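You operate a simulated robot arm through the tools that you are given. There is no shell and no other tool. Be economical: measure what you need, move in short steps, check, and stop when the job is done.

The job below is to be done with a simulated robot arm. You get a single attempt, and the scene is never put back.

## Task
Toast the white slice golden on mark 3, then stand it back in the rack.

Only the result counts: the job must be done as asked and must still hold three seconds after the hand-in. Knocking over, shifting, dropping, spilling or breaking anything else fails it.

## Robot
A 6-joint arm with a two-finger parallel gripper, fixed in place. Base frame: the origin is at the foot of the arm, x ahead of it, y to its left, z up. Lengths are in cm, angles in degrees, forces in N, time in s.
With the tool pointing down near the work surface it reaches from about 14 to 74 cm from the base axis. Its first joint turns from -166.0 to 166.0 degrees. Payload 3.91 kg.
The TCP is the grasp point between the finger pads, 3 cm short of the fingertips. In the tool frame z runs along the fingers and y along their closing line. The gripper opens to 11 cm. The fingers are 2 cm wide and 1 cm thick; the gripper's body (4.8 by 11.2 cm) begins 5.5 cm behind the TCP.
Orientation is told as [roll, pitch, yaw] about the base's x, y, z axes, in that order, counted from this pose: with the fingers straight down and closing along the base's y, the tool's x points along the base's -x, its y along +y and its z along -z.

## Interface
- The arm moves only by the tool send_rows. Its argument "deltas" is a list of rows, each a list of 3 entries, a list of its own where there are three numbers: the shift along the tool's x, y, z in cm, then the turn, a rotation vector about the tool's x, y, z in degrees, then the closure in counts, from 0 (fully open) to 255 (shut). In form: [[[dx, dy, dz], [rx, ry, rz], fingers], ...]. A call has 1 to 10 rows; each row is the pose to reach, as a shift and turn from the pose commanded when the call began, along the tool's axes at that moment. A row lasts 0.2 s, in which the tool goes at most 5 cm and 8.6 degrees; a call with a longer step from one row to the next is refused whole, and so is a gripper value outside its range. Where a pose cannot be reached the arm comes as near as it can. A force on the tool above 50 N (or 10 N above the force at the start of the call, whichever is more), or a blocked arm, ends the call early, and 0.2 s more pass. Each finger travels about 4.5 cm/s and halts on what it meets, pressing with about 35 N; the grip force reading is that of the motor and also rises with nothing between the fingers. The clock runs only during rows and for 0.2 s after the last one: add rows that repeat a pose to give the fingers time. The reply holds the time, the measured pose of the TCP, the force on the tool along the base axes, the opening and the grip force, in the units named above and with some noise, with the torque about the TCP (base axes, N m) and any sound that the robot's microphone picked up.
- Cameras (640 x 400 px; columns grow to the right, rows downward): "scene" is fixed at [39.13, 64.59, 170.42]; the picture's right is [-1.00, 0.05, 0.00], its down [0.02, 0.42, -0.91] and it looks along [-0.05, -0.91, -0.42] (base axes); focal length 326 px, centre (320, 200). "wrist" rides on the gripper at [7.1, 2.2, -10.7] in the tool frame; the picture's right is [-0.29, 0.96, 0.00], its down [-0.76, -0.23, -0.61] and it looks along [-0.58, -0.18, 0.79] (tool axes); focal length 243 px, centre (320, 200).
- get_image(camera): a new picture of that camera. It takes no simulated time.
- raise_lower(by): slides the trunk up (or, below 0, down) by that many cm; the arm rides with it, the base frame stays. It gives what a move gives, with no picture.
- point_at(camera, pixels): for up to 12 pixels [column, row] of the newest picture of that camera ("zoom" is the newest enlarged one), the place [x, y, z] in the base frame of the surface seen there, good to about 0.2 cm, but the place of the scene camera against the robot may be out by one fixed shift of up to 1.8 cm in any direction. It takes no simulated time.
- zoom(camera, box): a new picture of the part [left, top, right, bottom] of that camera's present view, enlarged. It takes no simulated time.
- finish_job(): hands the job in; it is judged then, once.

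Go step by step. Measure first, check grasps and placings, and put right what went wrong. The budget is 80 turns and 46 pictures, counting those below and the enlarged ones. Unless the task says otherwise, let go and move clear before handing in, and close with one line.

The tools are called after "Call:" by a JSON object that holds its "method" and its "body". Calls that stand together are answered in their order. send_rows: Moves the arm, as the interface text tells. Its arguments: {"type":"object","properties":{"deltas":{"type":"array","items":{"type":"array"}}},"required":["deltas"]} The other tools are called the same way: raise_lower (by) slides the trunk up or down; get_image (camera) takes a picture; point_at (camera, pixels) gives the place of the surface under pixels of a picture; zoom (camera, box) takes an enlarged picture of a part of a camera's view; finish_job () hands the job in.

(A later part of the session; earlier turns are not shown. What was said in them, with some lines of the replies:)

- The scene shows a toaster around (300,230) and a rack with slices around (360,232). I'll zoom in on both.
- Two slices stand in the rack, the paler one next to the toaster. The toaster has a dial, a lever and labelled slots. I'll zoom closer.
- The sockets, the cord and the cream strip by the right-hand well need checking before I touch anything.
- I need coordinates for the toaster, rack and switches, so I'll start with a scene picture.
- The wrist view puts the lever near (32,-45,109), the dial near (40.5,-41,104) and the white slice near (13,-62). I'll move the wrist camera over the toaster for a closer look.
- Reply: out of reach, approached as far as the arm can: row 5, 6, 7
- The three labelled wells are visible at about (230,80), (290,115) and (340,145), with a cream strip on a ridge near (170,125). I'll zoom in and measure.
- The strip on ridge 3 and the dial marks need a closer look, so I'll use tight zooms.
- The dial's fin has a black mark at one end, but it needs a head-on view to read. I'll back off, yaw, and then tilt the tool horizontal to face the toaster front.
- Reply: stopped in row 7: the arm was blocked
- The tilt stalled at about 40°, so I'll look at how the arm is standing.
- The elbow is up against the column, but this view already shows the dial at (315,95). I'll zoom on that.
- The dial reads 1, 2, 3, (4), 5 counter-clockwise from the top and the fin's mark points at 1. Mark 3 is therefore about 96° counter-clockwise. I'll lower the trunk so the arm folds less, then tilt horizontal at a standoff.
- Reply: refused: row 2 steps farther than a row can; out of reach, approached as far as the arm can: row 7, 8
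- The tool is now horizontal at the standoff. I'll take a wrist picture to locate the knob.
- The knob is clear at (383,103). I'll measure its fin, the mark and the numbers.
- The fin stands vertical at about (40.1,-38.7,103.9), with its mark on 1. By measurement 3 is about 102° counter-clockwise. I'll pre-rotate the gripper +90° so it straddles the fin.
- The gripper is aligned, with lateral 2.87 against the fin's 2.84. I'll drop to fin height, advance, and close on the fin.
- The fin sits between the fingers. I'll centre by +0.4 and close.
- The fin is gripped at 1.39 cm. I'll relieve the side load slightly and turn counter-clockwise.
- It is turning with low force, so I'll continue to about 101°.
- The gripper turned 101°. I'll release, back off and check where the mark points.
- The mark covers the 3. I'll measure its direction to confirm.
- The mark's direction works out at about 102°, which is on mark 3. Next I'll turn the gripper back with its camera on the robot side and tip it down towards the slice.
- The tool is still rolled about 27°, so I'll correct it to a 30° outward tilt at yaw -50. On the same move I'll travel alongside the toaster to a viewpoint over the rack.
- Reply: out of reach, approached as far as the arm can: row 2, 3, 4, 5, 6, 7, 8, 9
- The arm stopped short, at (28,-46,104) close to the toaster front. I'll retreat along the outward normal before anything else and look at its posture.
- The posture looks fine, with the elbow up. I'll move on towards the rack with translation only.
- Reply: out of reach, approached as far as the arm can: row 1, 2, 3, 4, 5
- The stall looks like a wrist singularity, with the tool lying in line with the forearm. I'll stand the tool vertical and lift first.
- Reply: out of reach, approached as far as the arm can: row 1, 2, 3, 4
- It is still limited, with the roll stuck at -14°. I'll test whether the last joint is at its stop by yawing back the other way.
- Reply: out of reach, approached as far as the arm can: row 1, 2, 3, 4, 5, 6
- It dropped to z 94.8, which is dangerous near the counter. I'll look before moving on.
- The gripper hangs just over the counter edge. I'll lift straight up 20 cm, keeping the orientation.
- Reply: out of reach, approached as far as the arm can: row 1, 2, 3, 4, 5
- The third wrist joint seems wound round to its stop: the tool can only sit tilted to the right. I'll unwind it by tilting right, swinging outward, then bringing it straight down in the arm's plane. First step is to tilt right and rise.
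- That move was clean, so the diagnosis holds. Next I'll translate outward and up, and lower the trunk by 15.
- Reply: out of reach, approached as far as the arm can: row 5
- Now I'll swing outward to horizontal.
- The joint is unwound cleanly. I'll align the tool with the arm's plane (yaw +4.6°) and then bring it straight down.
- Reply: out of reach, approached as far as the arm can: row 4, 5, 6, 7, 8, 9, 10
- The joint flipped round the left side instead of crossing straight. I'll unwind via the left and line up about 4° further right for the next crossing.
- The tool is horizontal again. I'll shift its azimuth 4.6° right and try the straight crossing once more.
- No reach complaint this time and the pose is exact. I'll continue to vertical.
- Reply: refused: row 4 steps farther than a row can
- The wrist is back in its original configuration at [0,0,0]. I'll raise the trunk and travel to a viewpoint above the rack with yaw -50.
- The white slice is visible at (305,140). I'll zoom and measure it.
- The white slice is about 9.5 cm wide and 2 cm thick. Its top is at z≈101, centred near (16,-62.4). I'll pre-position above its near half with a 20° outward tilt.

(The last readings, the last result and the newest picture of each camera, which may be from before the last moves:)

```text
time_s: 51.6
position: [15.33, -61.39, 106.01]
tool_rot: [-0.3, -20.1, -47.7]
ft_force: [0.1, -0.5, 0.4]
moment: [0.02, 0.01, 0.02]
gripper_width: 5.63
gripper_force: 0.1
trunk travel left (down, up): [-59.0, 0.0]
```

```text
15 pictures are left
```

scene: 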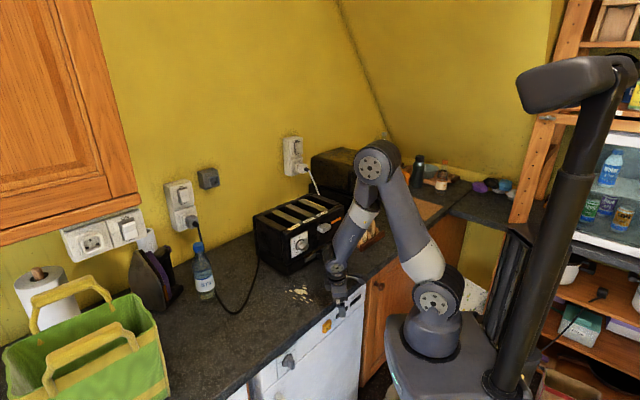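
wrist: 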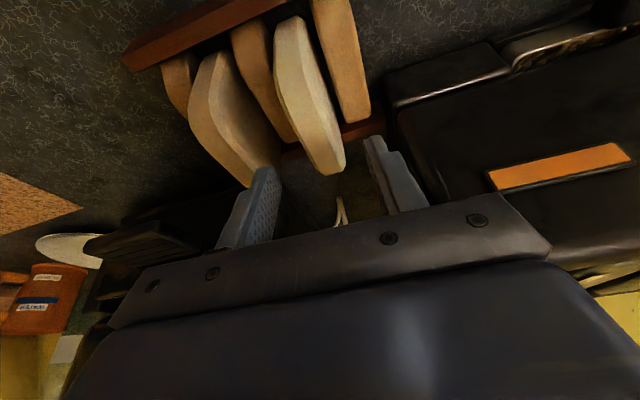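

The slice lies between the fingers' lines. I'll check its edges precisely before descending.

Call:
{"method": "point_at", "body": {"camera": "wrist", "pixels": [[277, 60], [297, 120], [318, 172], [308, 60], [330, 110], [343, 150], [290, 60], [310, 110], [325, 150], [286, 25], [277, 185]]}}

```text
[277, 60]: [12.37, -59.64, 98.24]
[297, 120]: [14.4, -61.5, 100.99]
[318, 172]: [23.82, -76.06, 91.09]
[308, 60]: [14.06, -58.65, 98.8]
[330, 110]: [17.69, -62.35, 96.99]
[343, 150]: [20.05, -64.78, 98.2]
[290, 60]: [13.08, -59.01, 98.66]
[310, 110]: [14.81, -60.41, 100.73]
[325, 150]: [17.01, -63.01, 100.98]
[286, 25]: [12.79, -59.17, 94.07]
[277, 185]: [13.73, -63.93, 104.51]
```

The slice is centred to within 0.15 cm and parallel to the fingers. I'll descend and grip.

Call:
{"method": "send_rows", "body": {"deltas": [[[1.15, 0, 3.15], [0, 0, 0], 125], [[2.3, 0, 6.3], [0, 0, 0], 125], [[2.3, 0, 6.3], [0, 0, 0], 160], [[2.3, 0, 6.3], [0, 0, 0], 200], [[2.3, 0, 6.3], [0, 0, 0], 235], [[2.3, 0, 6.3], [0, 0, 0], 235], [[2.3, 0, 6.3], [0, 0, 0], 235]]}}

```text
time_s: 53.2
position: [15.49, -61.44, 99.28]
tool_rot: [-0.3, -20.0, -47.7]
ft_force: [0.1, -0.1, -0.5]
moment: [0.02, 0.02, 0.01]
gripper_width: 2.34
gripper_force: 35.1
trunk travel left (down, up): [-59.0, 0.0]
```

It is gripped at 2.34 cm, and the return pose is (15.49,-61.44,99.28). I'll lift straight up 23 cm.

Call:
{"method": "send_rows", "body": {"deltas": [[[-1.37, 0, -3.76], [0, 0, 0], 235], [[-2.74, 0, -7.52], [0, 0, 0], 235], [[-4.1, 0, -11.3], [0, 0, 0], 235], [[-5.47, 0, -15], [0, 0, 0], 235], [[-6.84, 0, -18.8], [0, 0, 0], 235], [[-7.87, 0, -21.6], [0, 0, 0], 235]]}}

Call:
{"method": "get_image", "body": {"camera": "wrist"}}

```text
time_s: 54.6
position: [15.59, -61.23, 122.41]
tool_rot: [-0.4, -19.9, -47.7]
ft_force: [0.0, 0.4, -0.3]
moment: [0.02, 0.01, -0.02]
gripper_width: 2.3
gripper_force: 35.1
trunk travel left (down, up): [-59.0, 0.0]
```

```text
14 pictures are left
```

wrist: 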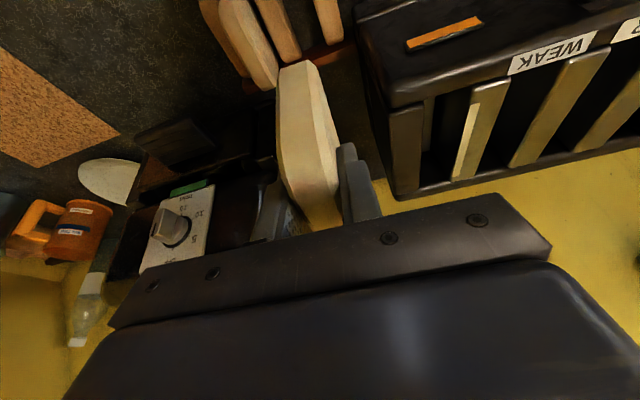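

The slice is held firmly. I'll move sideways along the toaster front and then measure the slots.

Call:
{"method": "send_rows", "body": {"deltas": [[[0, 4, 0], [0, 0, 0], 235], [[0, 8, 0], [0, 0, 0], 235], [[0, 12, 0], [0, 0, 0], 235], [[0, 16, 0], [0, 0, 0], 235], [[0, 20, 0], [0, 0, 0], 235]]}}

Call:
{"method": "get_image", "body": {"camera": "wrist"}}

```text
time_s: 55.8
position: [30.41, -47.87, 122.27]
tool_rot: [-0.3, -20.0, -47.8]
ft_force: [0.0, 0.1, -0.3]
moment: [-0.01, -0.02, -0.02]
gripper_width: 2.29
gripper_force: 35.4
trunk travel left (down, up): [-59.0, 0.0]
```

```text
13 pictures are left
```

wrist: 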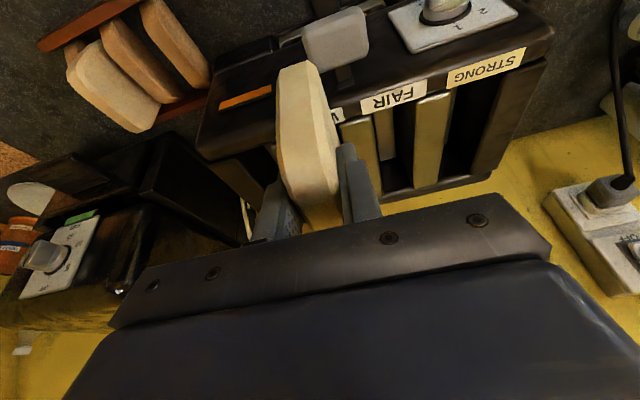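

The FAIR well lies between the ridges at (360,145) and (430,140). I'll measure its edges.

Call:
{"method": "zoom", "body": {"camera": "wrist", "box": [320, 60, 500, 210]}}

Call:
{"method": "point_at", "body": {"camera": "wrist", "pixels": [[368, 125], [375, 165], [373, 150], [418, 110], [414, 150], [411, 182], [395, 108], [395, 130], [395, 160], [393, 185], [382, 130], [385, 150]]}}

Call:
{"method": "point_at", "body": {"camera": "wrist", "pixels": [[345, 125], [350, 118], [364, 118], [448, 95], [440, 130], [432, 170], [415, 98], [400, 100], [390, 92], [395, 192], [480, 88], [470, 60]]}}

```text
2.67 times, centred on (410, 135) of wrist
```

zoom: 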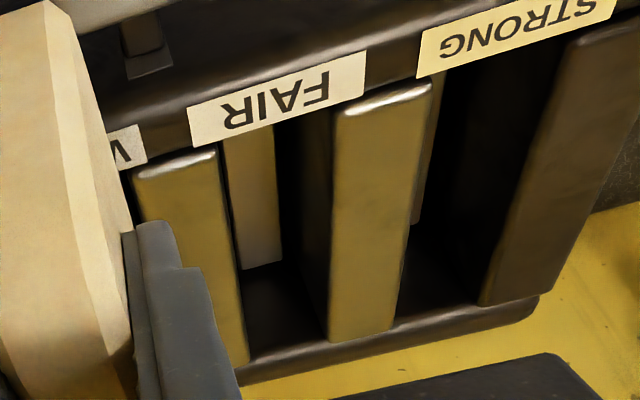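

```text
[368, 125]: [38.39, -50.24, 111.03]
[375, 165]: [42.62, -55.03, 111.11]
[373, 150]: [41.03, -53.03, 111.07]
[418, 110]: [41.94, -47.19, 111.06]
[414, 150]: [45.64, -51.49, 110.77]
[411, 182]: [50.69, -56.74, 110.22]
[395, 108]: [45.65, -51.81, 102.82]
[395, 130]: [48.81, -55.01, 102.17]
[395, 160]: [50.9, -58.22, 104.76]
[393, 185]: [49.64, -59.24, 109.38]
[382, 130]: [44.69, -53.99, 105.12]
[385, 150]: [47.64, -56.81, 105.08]
```

```text
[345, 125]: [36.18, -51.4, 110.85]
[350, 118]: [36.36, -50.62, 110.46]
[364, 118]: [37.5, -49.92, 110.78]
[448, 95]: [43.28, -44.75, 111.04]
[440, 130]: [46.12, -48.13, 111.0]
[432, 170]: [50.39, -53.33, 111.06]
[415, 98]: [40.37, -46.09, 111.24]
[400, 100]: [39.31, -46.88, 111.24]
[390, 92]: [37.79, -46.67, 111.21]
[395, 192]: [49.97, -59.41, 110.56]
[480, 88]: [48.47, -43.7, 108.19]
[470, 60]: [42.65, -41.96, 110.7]
```

The slot's azimuth needs a better fit, so I'll sample the ridge corners.

Call:
{"method": "point_at", "body": {"camera": "wrist", "pixels": [[368.5, 122], [381, 194], [374.5, 158], [418, 106], [415, 184], [416.5, 145], [448, 98], [436, 181], [504, 80], [472, 173], [346, 124], [443, 136]]}}

```text
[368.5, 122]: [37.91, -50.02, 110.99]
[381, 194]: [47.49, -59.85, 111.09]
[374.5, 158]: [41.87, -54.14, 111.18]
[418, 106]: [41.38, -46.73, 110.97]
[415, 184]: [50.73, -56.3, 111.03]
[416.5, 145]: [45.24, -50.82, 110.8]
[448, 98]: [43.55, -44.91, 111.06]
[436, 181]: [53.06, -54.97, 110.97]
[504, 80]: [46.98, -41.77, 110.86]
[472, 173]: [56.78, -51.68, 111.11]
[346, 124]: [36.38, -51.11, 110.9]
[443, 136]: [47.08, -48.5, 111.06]
```

The FAIR slot runs along azimuth -45.8°, with its edges at lateral -7.5 and -3.1 (centre -5.3). I'll carry the slice above it at (43,-51.8).

Call:
{"method": "send_rows", "body": {"deltas": [[[-2.66, 1.67, 0.97], [-0.17, 0, -0.47], 235], [[-5.33, 3.33, 1.94], [-0.34, 0, -0.94], 235], [[-8, 5, 2.91], [-0.5, 0, -1.4], 235], [[-10.66, 6.67, 3.88], [-0.68, 0, -1.88], 235], [[-10.66, 6.67, 3.88], [-0.68, 0, -1.88], 235]]}}

Call:
{"method": "get_image", "body": {"camera": "wrist"}}

```text
time_s: 57.0
position: [42.87, -51.9, 122.24]
tool_rot: [-0.4, -20.0, -45.8]
ft_force: [0.5, 0.5, 0.0]
moment: [0.05, -0.03, -0.01]
gripper_width: 2.33
gripper_force: 35.4
trunk travel left (down, up): [-59.0, 0.0]
```

```text
11 pictures are left
```

wrist: 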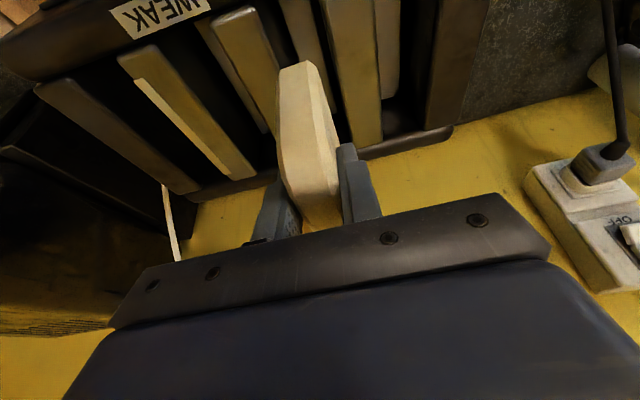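

The slice is poised between ridge 2 (245,60) and ridge 1 (350,70). I'll verify the lateral alignment.

Call:
{"method": "point_at", "body": {"camera": "wrist", "pixels": [[281, 100], [326, 115], [283, 68], [303, 62], [312, 63], [300, 130], [327, 95], [330, 40], [262, 50], [305, 20], [315, 40], [270, 30]]}}

Call:
{"method": "zoom", "body": {"camera": "wrist", "box": [220, 0, 400, 150]}}

```text
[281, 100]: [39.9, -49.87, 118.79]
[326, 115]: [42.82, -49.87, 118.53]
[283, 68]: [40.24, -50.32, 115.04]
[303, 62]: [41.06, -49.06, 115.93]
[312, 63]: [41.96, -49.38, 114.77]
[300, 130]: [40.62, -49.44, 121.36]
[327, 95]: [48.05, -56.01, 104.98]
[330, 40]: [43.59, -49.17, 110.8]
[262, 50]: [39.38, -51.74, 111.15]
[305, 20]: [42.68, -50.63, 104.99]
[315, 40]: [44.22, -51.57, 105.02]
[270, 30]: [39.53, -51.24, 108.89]
```

```text
2.67 times, centred on (310, 75) of wrist
```

zoom: 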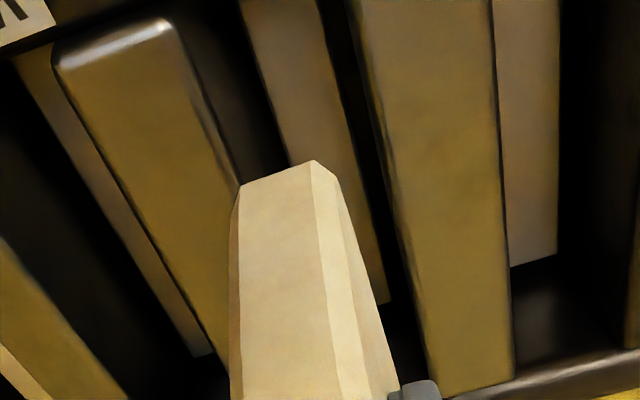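

The slice is centred at -5.2 against the slot's -5.3, and its shelf is at z 105. I'll lower it in.

Call:
{"method": "send_rows", "body": {"deltas": [[[0.68, 0, 1.88], [0, 0, 0], 235], [[1.37, 0, 3.76], [0, 0, 0], 235], [[2.05, 0, 5.64], [0, 0, 0], 235], [[2.39, 0, 6.58], [0, 0, 0], 235], [[2.56, 0, 7.05], [0, 0, 0], 235], [[2.7, 0, 7.42], [0, 0, 0], 235]]}}

```text
time_s: 58.4
position: [42.88, -51.95, 114.18]
tool_rot: [-0.4, -20.0, -45.8]
ft_force: [-0.1, 0.4, -0.4]
moment: [0.02, -0.03, 0.04]
gripper_width: 2.32
gripper_force: 35.0
trunk travel left (down, up): [-59.0, 0.0]
```

There is no contact yet and the fingertips are level with the toaster top. I'll rise 0.3 so the fingers clear the ridges, then open slightly and let the slice settle on its shelf.

Call:
{"method": "send_rows", "body": {"deltas": [[[-0.1, 0, -0.28], [0, 0, 0], 235], [[-0.1, 0, -0.28], [0, 0, 0], 190], [[-0.1, 0, -0.28], [0, 0, 0], 165], [[-0.1, 0, -0.28], [0, 0, 0], 165], [[-0.1, 0, -0.28], [0, 0, 0], 165]]}}

Call:
{"method": "get_image", "body": {"camera": "wrist"}}

```text
time_s: 59.6
position: [42.89, -51.93, 114.64]
tool_rot: [-0.4, -20.0, -45.7]
ft_force: [-0.2, -0.7, -0.5]
moment: [0.0, 0.02, -0.01]
gripper_width: 3.9
gripper_force: 0.2
trunk travel left (down, up): [-59.0, 0.0]
```

```text
9 pictures are left
```

wrist: 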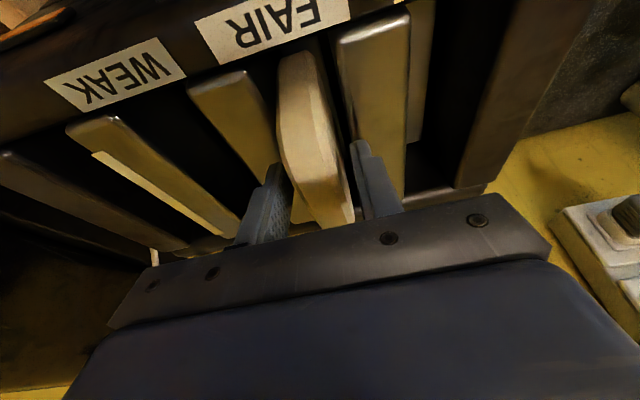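

The slice stands in the FAIR slot at (310,130). I'll lift clear and move over in front of the lever.

Call:
{"method": "send_rows", "body": {"deltas": [[[-1.37, 0, -3.76], [0, 0, 0], 165], [[-2.74, 0, -7.52], [0, 0, 0], 165], [[0.5, -0.8, -8.7], [0, 0, 0], 200], [[3.8, -1.6, -9.9], [0, 0, 0], 255], [[7.1, -2.4, -11.1], [0, 0, 0], 255], [[10.42, -3.3, -12.3], [0, 0, 0], 255], [[10.42, -3.3, -12.3], [0, 0, 0], 255]]}}

Call:
{"method": "get_image", "body": {"camera": "wrist"}}

```text
time_s: 61.2
position: [30.8, -44.11, 122.59]
tool_rot: [-0.3, -20.0, -45.9]
ft_force: [-0.4, 1.0, -0.9]
moment: [-0.02, -0.01, 0.03]
gripper_width: 0.0
gripper_force: 35.3
trunk travel left (down, up): [-59.0, 0.0]
```

```text
8 pictures are left
```

wrist: 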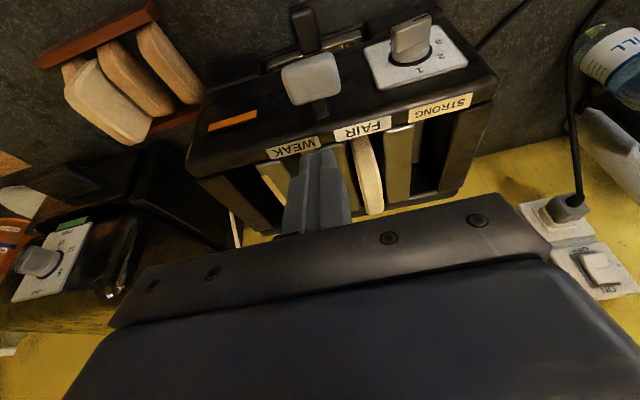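

The lever knob is at (312,78) and the slice stands in the FAIR slot at (368,175). I'll measure both and look at the rocker switch.

Call:
{"method": "point_at", "body": {"camera": "wrist", "pixels": [[284, 70], [331, 55], [340, 82], [297, 104], [312, 78], [320, 105], [368, 160], [372, 190], [360, 150], [325, 110]]}}

Call:
{"method": "zoom", "body": {"camera": "wrist", "box": [530, 200, 640, 310]}}

```text
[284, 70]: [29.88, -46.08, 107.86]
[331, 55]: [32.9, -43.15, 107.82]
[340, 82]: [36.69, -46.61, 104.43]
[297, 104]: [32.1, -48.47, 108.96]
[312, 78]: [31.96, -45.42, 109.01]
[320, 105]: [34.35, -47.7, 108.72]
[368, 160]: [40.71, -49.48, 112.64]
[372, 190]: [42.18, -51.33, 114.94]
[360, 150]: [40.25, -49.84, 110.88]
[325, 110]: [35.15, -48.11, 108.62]
```

```text
3.64 times, centred on (585, 255) of wrist
```

zoom: 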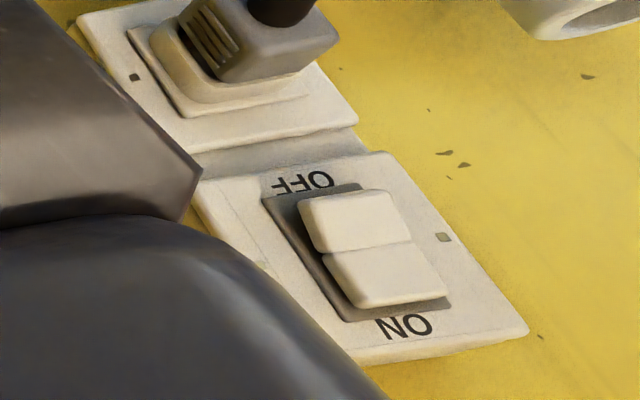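

The rocker's ON side is flush, so the toaster has power. The slice top is at z 115, seated on the shelf. The knob top is at z 109, lateral -8.6, depth 53.9–57.1. I'll press it down with the closed fingertips.

Call:
{"method": "send_rows", "body": {"deltas": [[[-1.2, 0, 2.5], [0, 0, 0], 255], [[-0.3, 0, 6.2], [0, 0, 0], 255], [[0.99, 0, 9.75], [0, 0, 0], 255], [[1.5, 0, 11.16], [0, 0, 0], 255], [[1.84, 0, 12.1], [0, 0, 0], 255], [[2.18, 0, 13.04], [0, 0, 0], 255], [[2.53, 0, 13.98], [0, 0, 0], 255], [[2.87, 0, 14.92], [0, 0, 0], 255], [[3.2, 0, 15.86], [0, 0, 0], 255], [[3.55, 0, 16.8], [0, 0, 0], 255]]}}

```text
time_s: 63.4
position: [32.55, -46.12, 107.08]
tool_rot: [-0.8, -21.4, -45.8]
ft_force: [-4.4, 6.0, 26.2]
moment: [0.14, 0.09, 0.03]
gripper_width: 0.01
gripper_force: 35.3
trunk travel left (down, up): [-59.0, 0.0]
stopped in row 10: the force on the tool passed its limit (the readings are from after the stop); the commanded pose is now the measured one
```

The lever went down about 5 cm and then met a hard stop. I'll lift off and check whether it latched.

Call:
{"method": "send_rows", "body": {"deltas": [[[-0.7, 0, -1.9], [0, 0, 0], 255], [[-2, 0, -5.6], [0, 0, 0], 255], [[-1, 0, -9], [0, 0, 0], 255], [[1, 0, -13], [0, 0, 0], 255]]}}

Call:
{"method": "get_image", "body": {"camera": "wrist"}}

```text
time_s: 64.3
position: [28.69, -42.01, 118.51]
tool_rot: [-0.6, -21.0, -45.6]
ft_force: [0.3, -0.6, -0.4]
moment: [0.02, -0.01, -0.01]
gripper_width: 0.03
gripper_force: 35.7
trunk travel left (down, up): [-59.0, 0.0]
```

```text
6 pictures are left
```

wrist: 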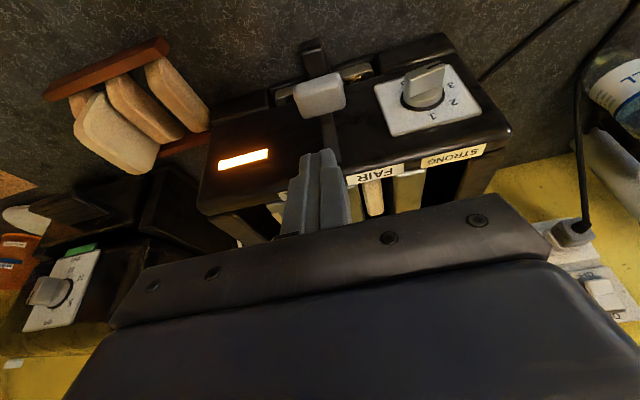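

The indicator glows and the lever stayed down, so toasting has started. I'll hold still and wait for the pop-up sound.

Call:
{"method": "send_rows", "body": {"deltas": [[[0, 0, -1], [0, 0, 0], 255], [[0, 0, -2], [0, 0, 0], 165], [[0, 0, -2], [0, 0, 0], 165], [[0, 0, -2], [0, 0, 0], 165], [[0, 0, -2], [0, 0, 0], 165], [[0, 0, -2], [0, 0, 0], 165], [[0, 0, -2], [0, 0, 0], 165], [[0, 0, -2], [0, 0, 0], 165], [[0, 0, -2], [0, 0, 0], 165], [[0, 0, -2], [0, 0, 0], 165]]}}

Call:
{"method": "send_rows", "body": {"deltas": [[[0, 0, 0], [0, 0, 0], 165], [[0, 0, 0], [0, 0, 0], 165], [[0, 0, 0], [0, 0, 0], 165], [[0, 0, 0], [0, 0, 0], 165], [[0, 0, 0], [0, 0, 0], 165], [[0, 0, 0], [0, 0, 0], 165], [[0, 0, 0], [0, 0, 0], 165], [[0, 0, 0], [0, 0, 0], 165], [[0, 0, 0], [0, 0, 0], 165], [[0, 0, 0], [0, 0, 0], 165]]}}

Call:
{"method": "send_rows", "body": {"deltas": [[[0, 0, 0], [0, 0, 0], 165], [[0, 0, 0], [0, 0, 0], 165], [[0, 0, 0], [0, 0, 0], 165], [[0, 0, 0], [0, 0, 0], 165], [[0, 0, 0], [0, 0, 0], 165], [[0, 0, 0], [0, 0, 0], 165], [[0, 0, 0], [0, 0, 0], 165], [[0, 0, 0], [0, 0, 0], 165], [[0, 0, 0], [0, 0, 0], 165], [[0, 0, 0], [0, 0, 0], 165]]}}

Call:
{"method": "send_rows", "body": {"deltas": [[[0, 0, 0], [0, 0, 0], 165], [[0, 0, 0], [0, 0, 0], 165], [[0, 0, 0], [0, 0, 0], 165], [[0, 0, 0], [0, 0, 0], 165], [[0, 0, 0], [0, 0, 0], 165], [[0, 0, 0], [0, 0, 0], 165], [[0, 0, 0], [0, 0, 0], 165], [[0, 0, 0], [0, 0, 0], 165], [[0, 0, 0], [0, 0, 0], 165], [[0, 0, 0], [0, 0, 0], 165]]}}

```text
time_s: 66.5
position: [28.38, -41.67, 120.29]
tool_rot: [-0.6, -21.0, -45.7]
ft_force: [0.0, -0.8, -0.2]
moment: [-0.01, 0.0, 0.01]
gripper_width: 3.87
gripper_force: 0.0
trunk travel left (down, up): [-59.0, 0.0]
```

```text
time_s: 68.8
position: [28.43, -41.62, 120.23]
tool_rot: [-0.6, -21.0, -45.7]
ft_force: [0.7, -0.1, -0.1]
moment: [0.02, 0.0, -0.05]
gripper_width: 3.9
gripper_force: 0.1
trunk travel left (down, up): [-59.0, 0.0]
```

```text
time_s: 71.0
position: [28.43, -41.57, 120.25]
tool_rot: [-0.6, -20.9, -45.7]
ft_force: [-0.2, 0.6, -0.1]
moment: [-0.02, 0.0, 0.01]
gripper_width: 3.89
gripper_force: 0.1
trunk travel left (down, up): [-59.0, 0.0]
```

```text
time_s: 73.2
position: [28.41, -41.65, 120.19]
tool_rot: [-0.6, -21.0, -45.7]
ft_force: [-0.5, -0.7, -0.6]
moment: [0.0, 0.03, 0.0]
gripper_width: 3.89
gripper_force: 0.1
trunk travel left (down, up): [-59.0, 0.0]
```

No sound yet at 73 s. I'll keep waiting.

Call:
{"method": "send_rows", "body": {"deltas": [[[0, 0, 0], [0, 0, 0], 165], [[0, 0, 0], [0, 0, 0], 165], [[0, 0, 0], [0, 0, 0], 165], [[0, 0, 0], [0, 0, 0], 165], [[0, 0, 0], [0, 0, 0], 165], [[0, 0, 0], [0, 0, 0], 165], [[0, 0, 0], [0, 0, 0], 165], [[0, 0, 0], [0, 0, 0], 165], [[0, 0, 0], [0, 0, 0], 165], [[0, 0, 0], [0, 0, 0], 165]]}}

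Call:
{"method": "send_rows", "body": {"deltas": [[[0, 0, 0], [0, 0, 0], 165], [[0, 0, 0], [0, 0, 0], 165], [[0, 0, 0], [0, 0, 0], 165], [[0, 0, 0], [0, 0, 0], 165], [[0, 0, 0], [0, 0, 0], 165], [[0, 0, 0], [0, 0, 0], 165], [[0, 0, 0], [0, 0, 0], 165], [[0, 0, 0], [0, 0, 0], 165], [[0, 0, 0], [0, 0, 0], 165], [[0, 0, 0], [0, 0, 0], 165]]}}

Call:
{"method": "send_rows", "body": {"deltas": [[[0, 0, 0], [0, 0, 0], 165], [[0, 0, 0], [0, 0, 0], 165], [[0, 0, 0], [0, 0, 0], 165], [[0, 0, 0], [0, 0, 0], 165], [[0, 0, 0], [0, 0, 0], 165], [[0, 0, 0], [0, 0, 0], 165], [[0, 0, 0], [0, 0, 0], 165], [[0, 0, 0], [0, 0, 0], 165], [[0, 0, 0], [0, 0, 0], 165], [[0, 0, 0], [0, 0, 0], 165]]}}

Call:
{"method": "send_rows", "body": {"deltas": [[[0, 0, 0], [0, 0, 0], 165], [[0, 0, 0], [0, 0, 0], 165], [[0, 0, 0], [0, 0, 0], 165], [[0, 0, 0], [0, 0, 0], 165], [[0, 0, 0], [0, 0, 0], 165], [[0, 0, 0], [0, 0, 0], 165], [[0, 0, 0], [0, 0, 0], 165], [[0, 0, 0], [0, 0, 0], 165], [[0, 0, 0], [0, 0, 0], 165], [[0, 0, 0], [0, 0, 0], 165]]}}

```text
time_s: 75.3
position: [28.43, -41.64, 120.35]
tool_rot: [-0.6, -20.8, -45.8]
ft_force: [-1.3, -0.6, -0.1]
moment: [-0.03, -0.02, -0.03]
gripper_width: 3.88
gripper_force: 0.0
trunk travel left (down, up): [-59.0, 0.0]
```

```text
time_s: 77.5
position: [28.3, -41.61, 120.34]
tool_rot: [-0.6, -21.0, -45.7]
ft_force: [0.1, 0.7, -0.1]
moment: [0.01, 0.0, 0.0]
gripper_width: 3.88
gripper_force: 0.0
trunk travel left (down, up): [-59.0, 0.0]
```

```text
time_s: 79.8
position: [28.44, -41.76, 120.35]
tool_rot: [-0.6, -20.8, -45.6]
ft_force: [1.1, 0.9, -0.1]
moment: [-0.03, 0.01, 0.01]
gripper_width: 3.87
gripper_force: 0.2
trunk travel left (down, up): [-59.0, 0.0]
```

```text
time_s: 82.0
position: [28.43, -41.67, 120.29]
tool_rot: [-0.5, -21.0, -45.7]
ft_force: [-0.5, -0.4, -0.4]
moment: [-0.03, 0.0, -0.06]
gripper_width: 3.88
gripper_force: 0.2
trunk travel left (down, up): [-59.0, 0.0]
```

Still no sound at 82 s. I'll wait on.

Call:
{"method": "send_rows", "body": {"deltas": [[[0, 0, 0], [0, 0, 0], 165], [[0, 0, 0], [0, 0, 0], 165], [[0, 0, 0], [0, 0, 0], 165], [[0, 0, 0], [0, 0, 0], 165], [[0, 0, 0], [0, 0, 0], 165], [[0, 0, 0], [0, 0, 0], 165], [[0, 0, 0], [0, 0, 0], 165], [[0, 0, 0], [0, 0, 0], 165], [[0, 0, 0], [0, 0, 0], 165], [[0, 0, 0], [0, 0, 0], 165]]}}

Call:
{"method": "send_rows", "body": {"deltas": [[[0, 0, 0], [0, 0, 0], 165], [[0, 0, 0], [0, 0, 0], 165], [[0, 0, 0], [0, 0, 0], 165], [[0, 0, 0], [0, 0, 0], 165], [[0, 0, 0], [0, 0, 0], 165], [[0, 0, 0], [0, 0, 0], 165], [[0, 0, 0], [0, 0, 0], 165], [[0, 0, 0], [0, 0, 0], 165], [[0, 0, 0], [0, 0, 0], 165], [[0, 0, 0], [0, 0, 0], 165]]}}

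Call:
{"method": "get_image", "body": {"camera": "wrist"}}

```text
time_s: 84.2
position: [28.35, -41.61, 120.19]
tool_rot: [-0.6, -20.9, -45.7]
ft_force: [0.3, 0.6, 0.1]
moment: [-0.03, -0.01, -0.01]
gripper_width: 3.86
gripper_force: 0.1
trunk travel left (down, up): [-59.0, 0.0]
```

```text
time_s: 86.3
position: [28.4, -41.57, 120.37]
tool_rot: [-0.6, -20.9, -45.7]
ft_force: [0.7, -0.1, 0.4]
moment: [-0.01, -0.01, 0.01]
gripper_width: 3.88
gripper_force: 0.0
trunk travel left (down, up): [-59.0, 0.0]
```

```text
5 pictures are left
```

wrist: 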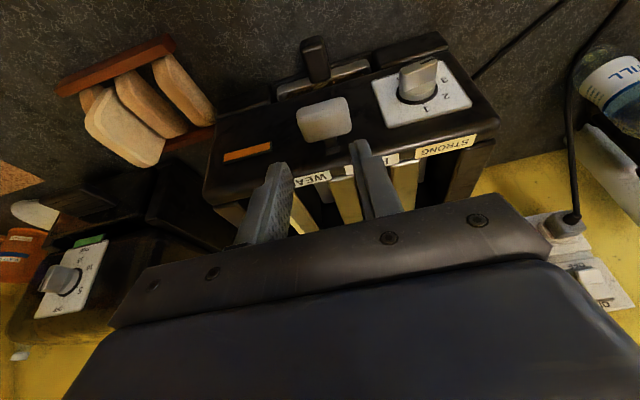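

The light is off now. I'll check the lever height and whether the slice has risen.

Call:
{"method": "point_at", "body": {"camera": "wrist", "pixels": [[324, 118], [310, 110], [345, 120], [380, 175], [375, 160], [385, 185], [388, 178], [340, 145]]}}

```text
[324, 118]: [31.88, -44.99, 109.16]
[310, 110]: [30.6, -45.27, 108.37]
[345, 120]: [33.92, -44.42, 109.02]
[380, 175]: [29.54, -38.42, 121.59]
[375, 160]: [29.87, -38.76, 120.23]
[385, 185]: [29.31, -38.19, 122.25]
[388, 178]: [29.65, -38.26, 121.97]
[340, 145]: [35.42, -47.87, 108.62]
```

The lever is back up, so the toast has popped. I'll move above the slice with the fingers open.

Call:
{"method": "send_rows", "body": {"deltas": [[[-4.3, 0.8, 0.2], [0, 0.9, 0], 125], [[-8.6, 1.6, 1.2], [0, 0.9, 0], 125], [[-12.9, 2.4, 2.5], [0, 0.9, 0], 125], [[-17.3, 3.16, 3.74], [0, 0.9, 0], 125], [[-17.3, 3.16, 3.74], [0, 0.9, 0], 125]]}}

Call:
{"method": "get_image", "body": {"camera": "wrist"}}

```text
time_s: 87.5
position: [42.89, -51.93, 123.02]
tool_rot: [-0.6, -20.0, -45.7]
ft_force: [0.1, -0.6, 0.6]
moment: [-0.02, -0.01, 0.0]
gripper_width: 5.59
gripper_force: 0.0
trunk travel left (down, up): [-59.0, 0.0]
```

```text
4 pictures are left
```

wrist: 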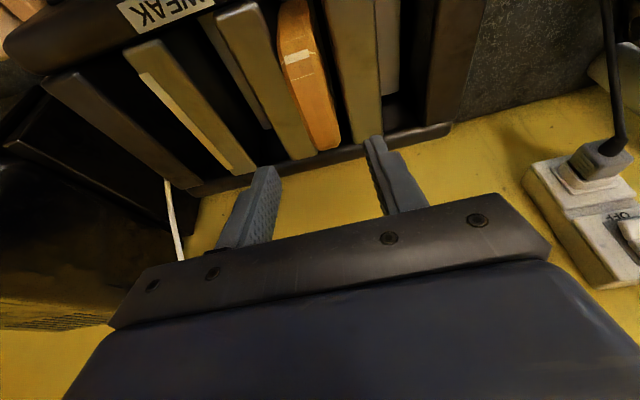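

The slice is golden and risen at (308,75). I'll measure it before gripping.

Call:
{"method": "point_at", "body": {"camera": "wrist", "pixels": [[279, 30], [313, 40], [295, 80], [325, 80], [310, 130], [336, 120], [298, 60], [318, 130], [290, 20], [250, 60], [352, 60]]}}

```text
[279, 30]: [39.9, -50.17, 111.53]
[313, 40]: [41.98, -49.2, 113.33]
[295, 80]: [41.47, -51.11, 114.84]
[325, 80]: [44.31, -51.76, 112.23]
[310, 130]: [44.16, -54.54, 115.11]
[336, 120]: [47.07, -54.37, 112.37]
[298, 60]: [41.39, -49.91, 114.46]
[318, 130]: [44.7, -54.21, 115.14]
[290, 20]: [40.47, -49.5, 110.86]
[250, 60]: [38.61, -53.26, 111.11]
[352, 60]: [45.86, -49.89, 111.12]
```

It is in the same place, with its top at z 115.1. I'll descend to TCP z 114.5 and grip.

Call:
{"method": "send_rows", "body": {"deltas": [[[1, 0.15, 2.7], [0, 0, 0], 150], [[1.9, 0.15, 5.3], [0, 0, 0], 160], [[2.91, 0.15, 8], [0, 0, 0], 165], [[2.91, 0.15, 8], [0, 0, 0], 200], [[2.91, 0.15, 8], [0, 0, 0], 235], [[2.91, 0.15, 8], [0, 0, 0], 235], [[2.91, 0.15, 8], [0, 0, 0], 235]]}}

```text
time_s: 89.2
position: [42.84, -51.95, 114.44]
tool_rot: [-0.5, -19.9, -45.8]
ft_force: [-0.1, -0.3, -0.2]
moment: [-0.02, 0.03, -0.03]
gripper_width: 2.29
gripper_force: 34.6
trunk travel left (down, up): [-59.0, 0.0]
```

It is gripped at 2.29 cm. I'll lift out and carry it back round to above the rack.

Call:
{"method": "send_rows", "body": {"deltas": [[[-1.08, 0, -2.98], [0, 0, 0], 235], [[-2.17, 0, -5.95], [0, 0, 0], 235], [[-3.25, 0, -8.93], [0, 0, 0], 235], [[0.4, -2, -10.25], [0, 0, 0], 235], [[4, -4.1, -11.6], [0, 0, 0], 235], [[7.63, -6.1, -12.88], [0, 0, 0], 235], [[7.76, -10.1, -12.93], [0.2, 0, 0.5], 235], [[7.9, -14.1, -12.98], [0.4, 0, 1], 235], [[8.03, -18.1, -13.03], [0.5, 0, 1.4], 235], [[8.16, -22.2, -13.08], [0.65, 0, 1.79], 235]]}}

```text
time_s: 91.3
position: [18.4, -58.67, 124.02]
tool_rot: [-0.6, -20.0, -47.7]
ft_force: [-0.4, -0.2, -0.6]
moment: [0.01, -0.05, 0.0]
gripper_width: 2.29
gripper_force: 35.2
trunk travel left (down, up): [-59.0, 0.0]
```

I'm over the rack's side. I'll align above the rack gap and take a check picture.

Call:
{"method": "send_rows", "body": {"deltas": [[[0, -2, 0], [0, 0, 0], 235], [[-0.09, -4.02, 0], [0, 0, 0], 235], [[1.2, -4.02, 3.5], [0, 0, 0], 235], [[2.4, -4.02, 7], [0, 0, 0], 235], [[3.67, -4.02, 10.37], [0, 0, 0], 235], [[3.67, -4.02, 10.37], [0, 0, 0], 235]]}}

Call:
{"method": "get_image", "body": {"camera": "wrist"}}

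```text
time_s: 92.8
position: [15.47, -61.37, 113.17]
tool_rot: [-0.6, -20.0, -47.6]
ft_force: [-0.1, -0.8, 0.1]
moment: [0.02, -0.01, -0.02]
gripper_width: 2.33
gripper_force: 34.8
trunk travel left (down, up): [-59.0, 0.0]
```

```text
3 pictures are left
```

wrist: 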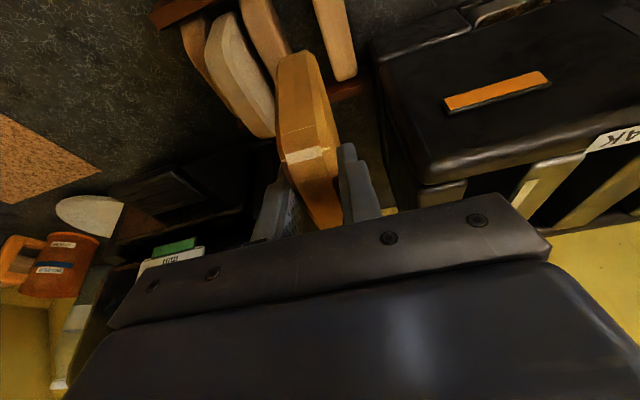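

The golden slice is above the gap. I'll compare its edges with the dividers on either side.

Call:
{"method": "point_at", "body": {"camera": "wrist", "pixels": [[278, 100], [329, 90], [280, 60], [312, 55], [290, 50], [262, 20], [284, 40], [320, 10], [332, 60], [353, 60], [275, 60], [300, 30]]}}

```text
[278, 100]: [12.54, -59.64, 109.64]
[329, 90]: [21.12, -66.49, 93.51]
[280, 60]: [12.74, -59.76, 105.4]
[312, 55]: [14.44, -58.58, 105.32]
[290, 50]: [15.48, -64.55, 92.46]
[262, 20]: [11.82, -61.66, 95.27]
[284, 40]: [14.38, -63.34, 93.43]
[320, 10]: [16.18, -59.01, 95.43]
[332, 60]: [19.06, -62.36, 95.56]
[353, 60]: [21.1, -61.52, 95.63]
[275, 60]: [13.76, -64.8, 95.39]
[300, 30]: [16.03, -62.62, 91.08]
```

The slice is centred at -32.0 in a gap from -34.1 to -30.2. I'll lower it in, slowing near the floor.

Call:
{"method": "send_rows", "body": {"deltas": [[[1.3, 0, 3.57], [0, 0, 0], 235], [[2.6, 0, 7.14], [0, 0, 0], 235], [[3.5, 0, 9.6], [0, 0, 0], 235], [[4, 0, 11], [0, 0, 0], 235], [[4.2, 0, 11.55], [0, 0, 0], 235], [[4.3, 0, 11.8], [0, 0, 0], 235], [[4.34, 0, 11.93], [0, 0, 0], 235], [[4.34, 0, 11.93], [0, 0, 0], 235]]}}

```text
time_s: 94.5
position: [15.45, -61.57, 100.33]
tool_rot: [-0.6, -20.0, -47.6]
ft_force: [0.3, 0.9, 0.5]
moment: [0.0, 0.03, 0.01]
gripper_width: 2.3
gripper_force: 35.3
trunk travel left (down, up): [-59.0, 0.0]
```

There's no clear contact yet, so I'll ease down a little further.

Call:
{"method": "send_rows", "body": {"deltas": [[[0.07, 0, 0.19], [0, 0, 0], 235], [[0.14, 0, 0.38], [0, 0, 0], 235], [[0.2, 0, 0.56], [0, 0, 0], 235]]}}

```text
time_s: 95.3
position: [15.55, -61.58, 100.29]
tool_rot: [-1.0, -20.4, -47.6]
ft_force: [1.0, 1.7, 33.4]
moment: [0.58, 0.05, 0.05]
gripper_width: 2.28
gripper_force: 35.3
trunk travel left (down, up): [-59.0, 0.0]
```

It is touching the floor, with 33 N upward. I'll ease off, open, and lift clear.

Call:
{"method": "send_rows", "body": {"deltas": [[[-0.18, 0, -0.5], [0, 0, 0], 235], [[-0.18, 0, -0.5], [0, 0, 0], 200], [[-0.18, 0, -0.5], [0, 0, 0], 165], [[-0.18, 0, -0.5], [0, 0, 0], 135], [[-0.18, 0, -0.5], [0, 0, 0], 135], [[-0.18, 0, -0.5], [0, 0, 0], 135], [[-1.2, 0, -3.3], [0, 0, 0], 135], [[-2.5, 0, -7], [0, 0, 0], 135], [[-3.9, 0, -10.7], [0, 0, 0], 135], [[-3.9, 0, -10.7], [0, 0, 0], 135]]}}

Call:
{"method": "get_image", "body": {"camera": "wrist"}}

```text
time_s: 97.5
position: [15.48, -61.54, 111.24]
tool_rot: [-0.6, -19.9, -47.6]
ft_force: [0.0, 0.7, -0.1]
moment: [0.02, -0.01, -0.02]
gripper_width: 5.22
gripper_force: 0.0
trunk travel left (down, up): [-59.0, 0.0]
```

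```text
2 pictures are left
```

wrist: 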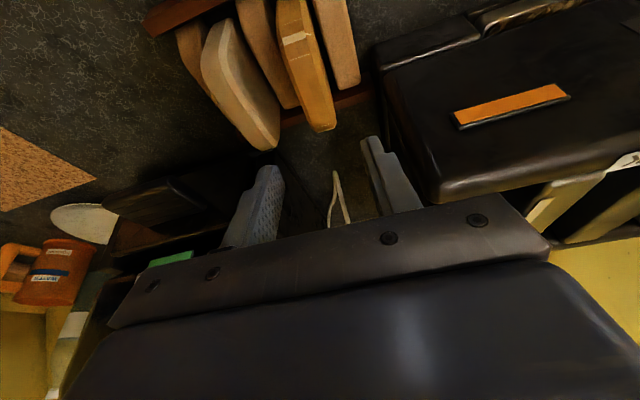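

The golden slice stands in its gap at (308,70), with the neighbour undisturbed. I'll move clear and take a final look.

Call:
{"method": "send_rows", "body": {"deltas": [[[-0.85, 0, -2.35], [0, 0, 0], 135], [[-1.7, 0, -4.7], [0, 0, 0], 135], [[2, 0, -6], [0, 0, 0], 135], [[5, 0, -7.2], [0, 0, 0], 135], [[7.7, 0, -8.1], [0, 0, 0], 135]]}}

Call:
{"method": "zoom", "body": {"camera": "scene", "box": [240, 170, 400, 280]}}

```text
time_s: 98.8
position: [8.93, -53.99, 116.21]
tool_rot: [-0.6, -20.0, -47.7]
ft_force: [0.5, 0.3, -0.4]
moment: [-0.01, -0.02, -0.02]
gripper_width: 5.18
gripper_force: 0.1
trunk travel left (down, up): [-59.0, 0.0]
```

```text
3.64 times, centred on (320, 225) of scene
```

zoom: 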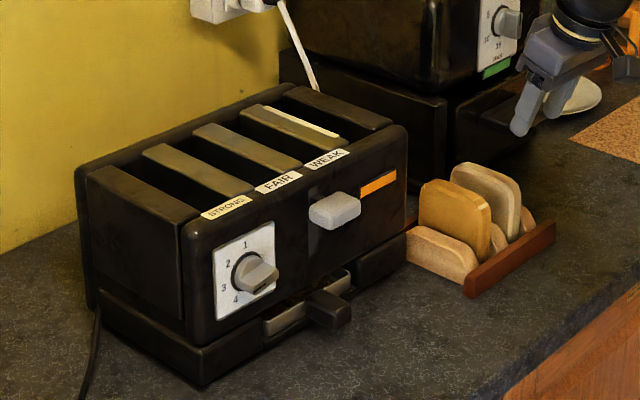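

The final picture shows the golden slice upright in the rack at (455,215), the toaster in its original place with the lever up, and the gripper clear. I'm handing in.

Call:
{"method": "finish_job", "body": {}}

```text
The job is handed in.
```

The white slice was toasted golden with the dial on mark 3 (I used the FAIR slot, since the task didn't name one) and is standing back in its place in the rack.
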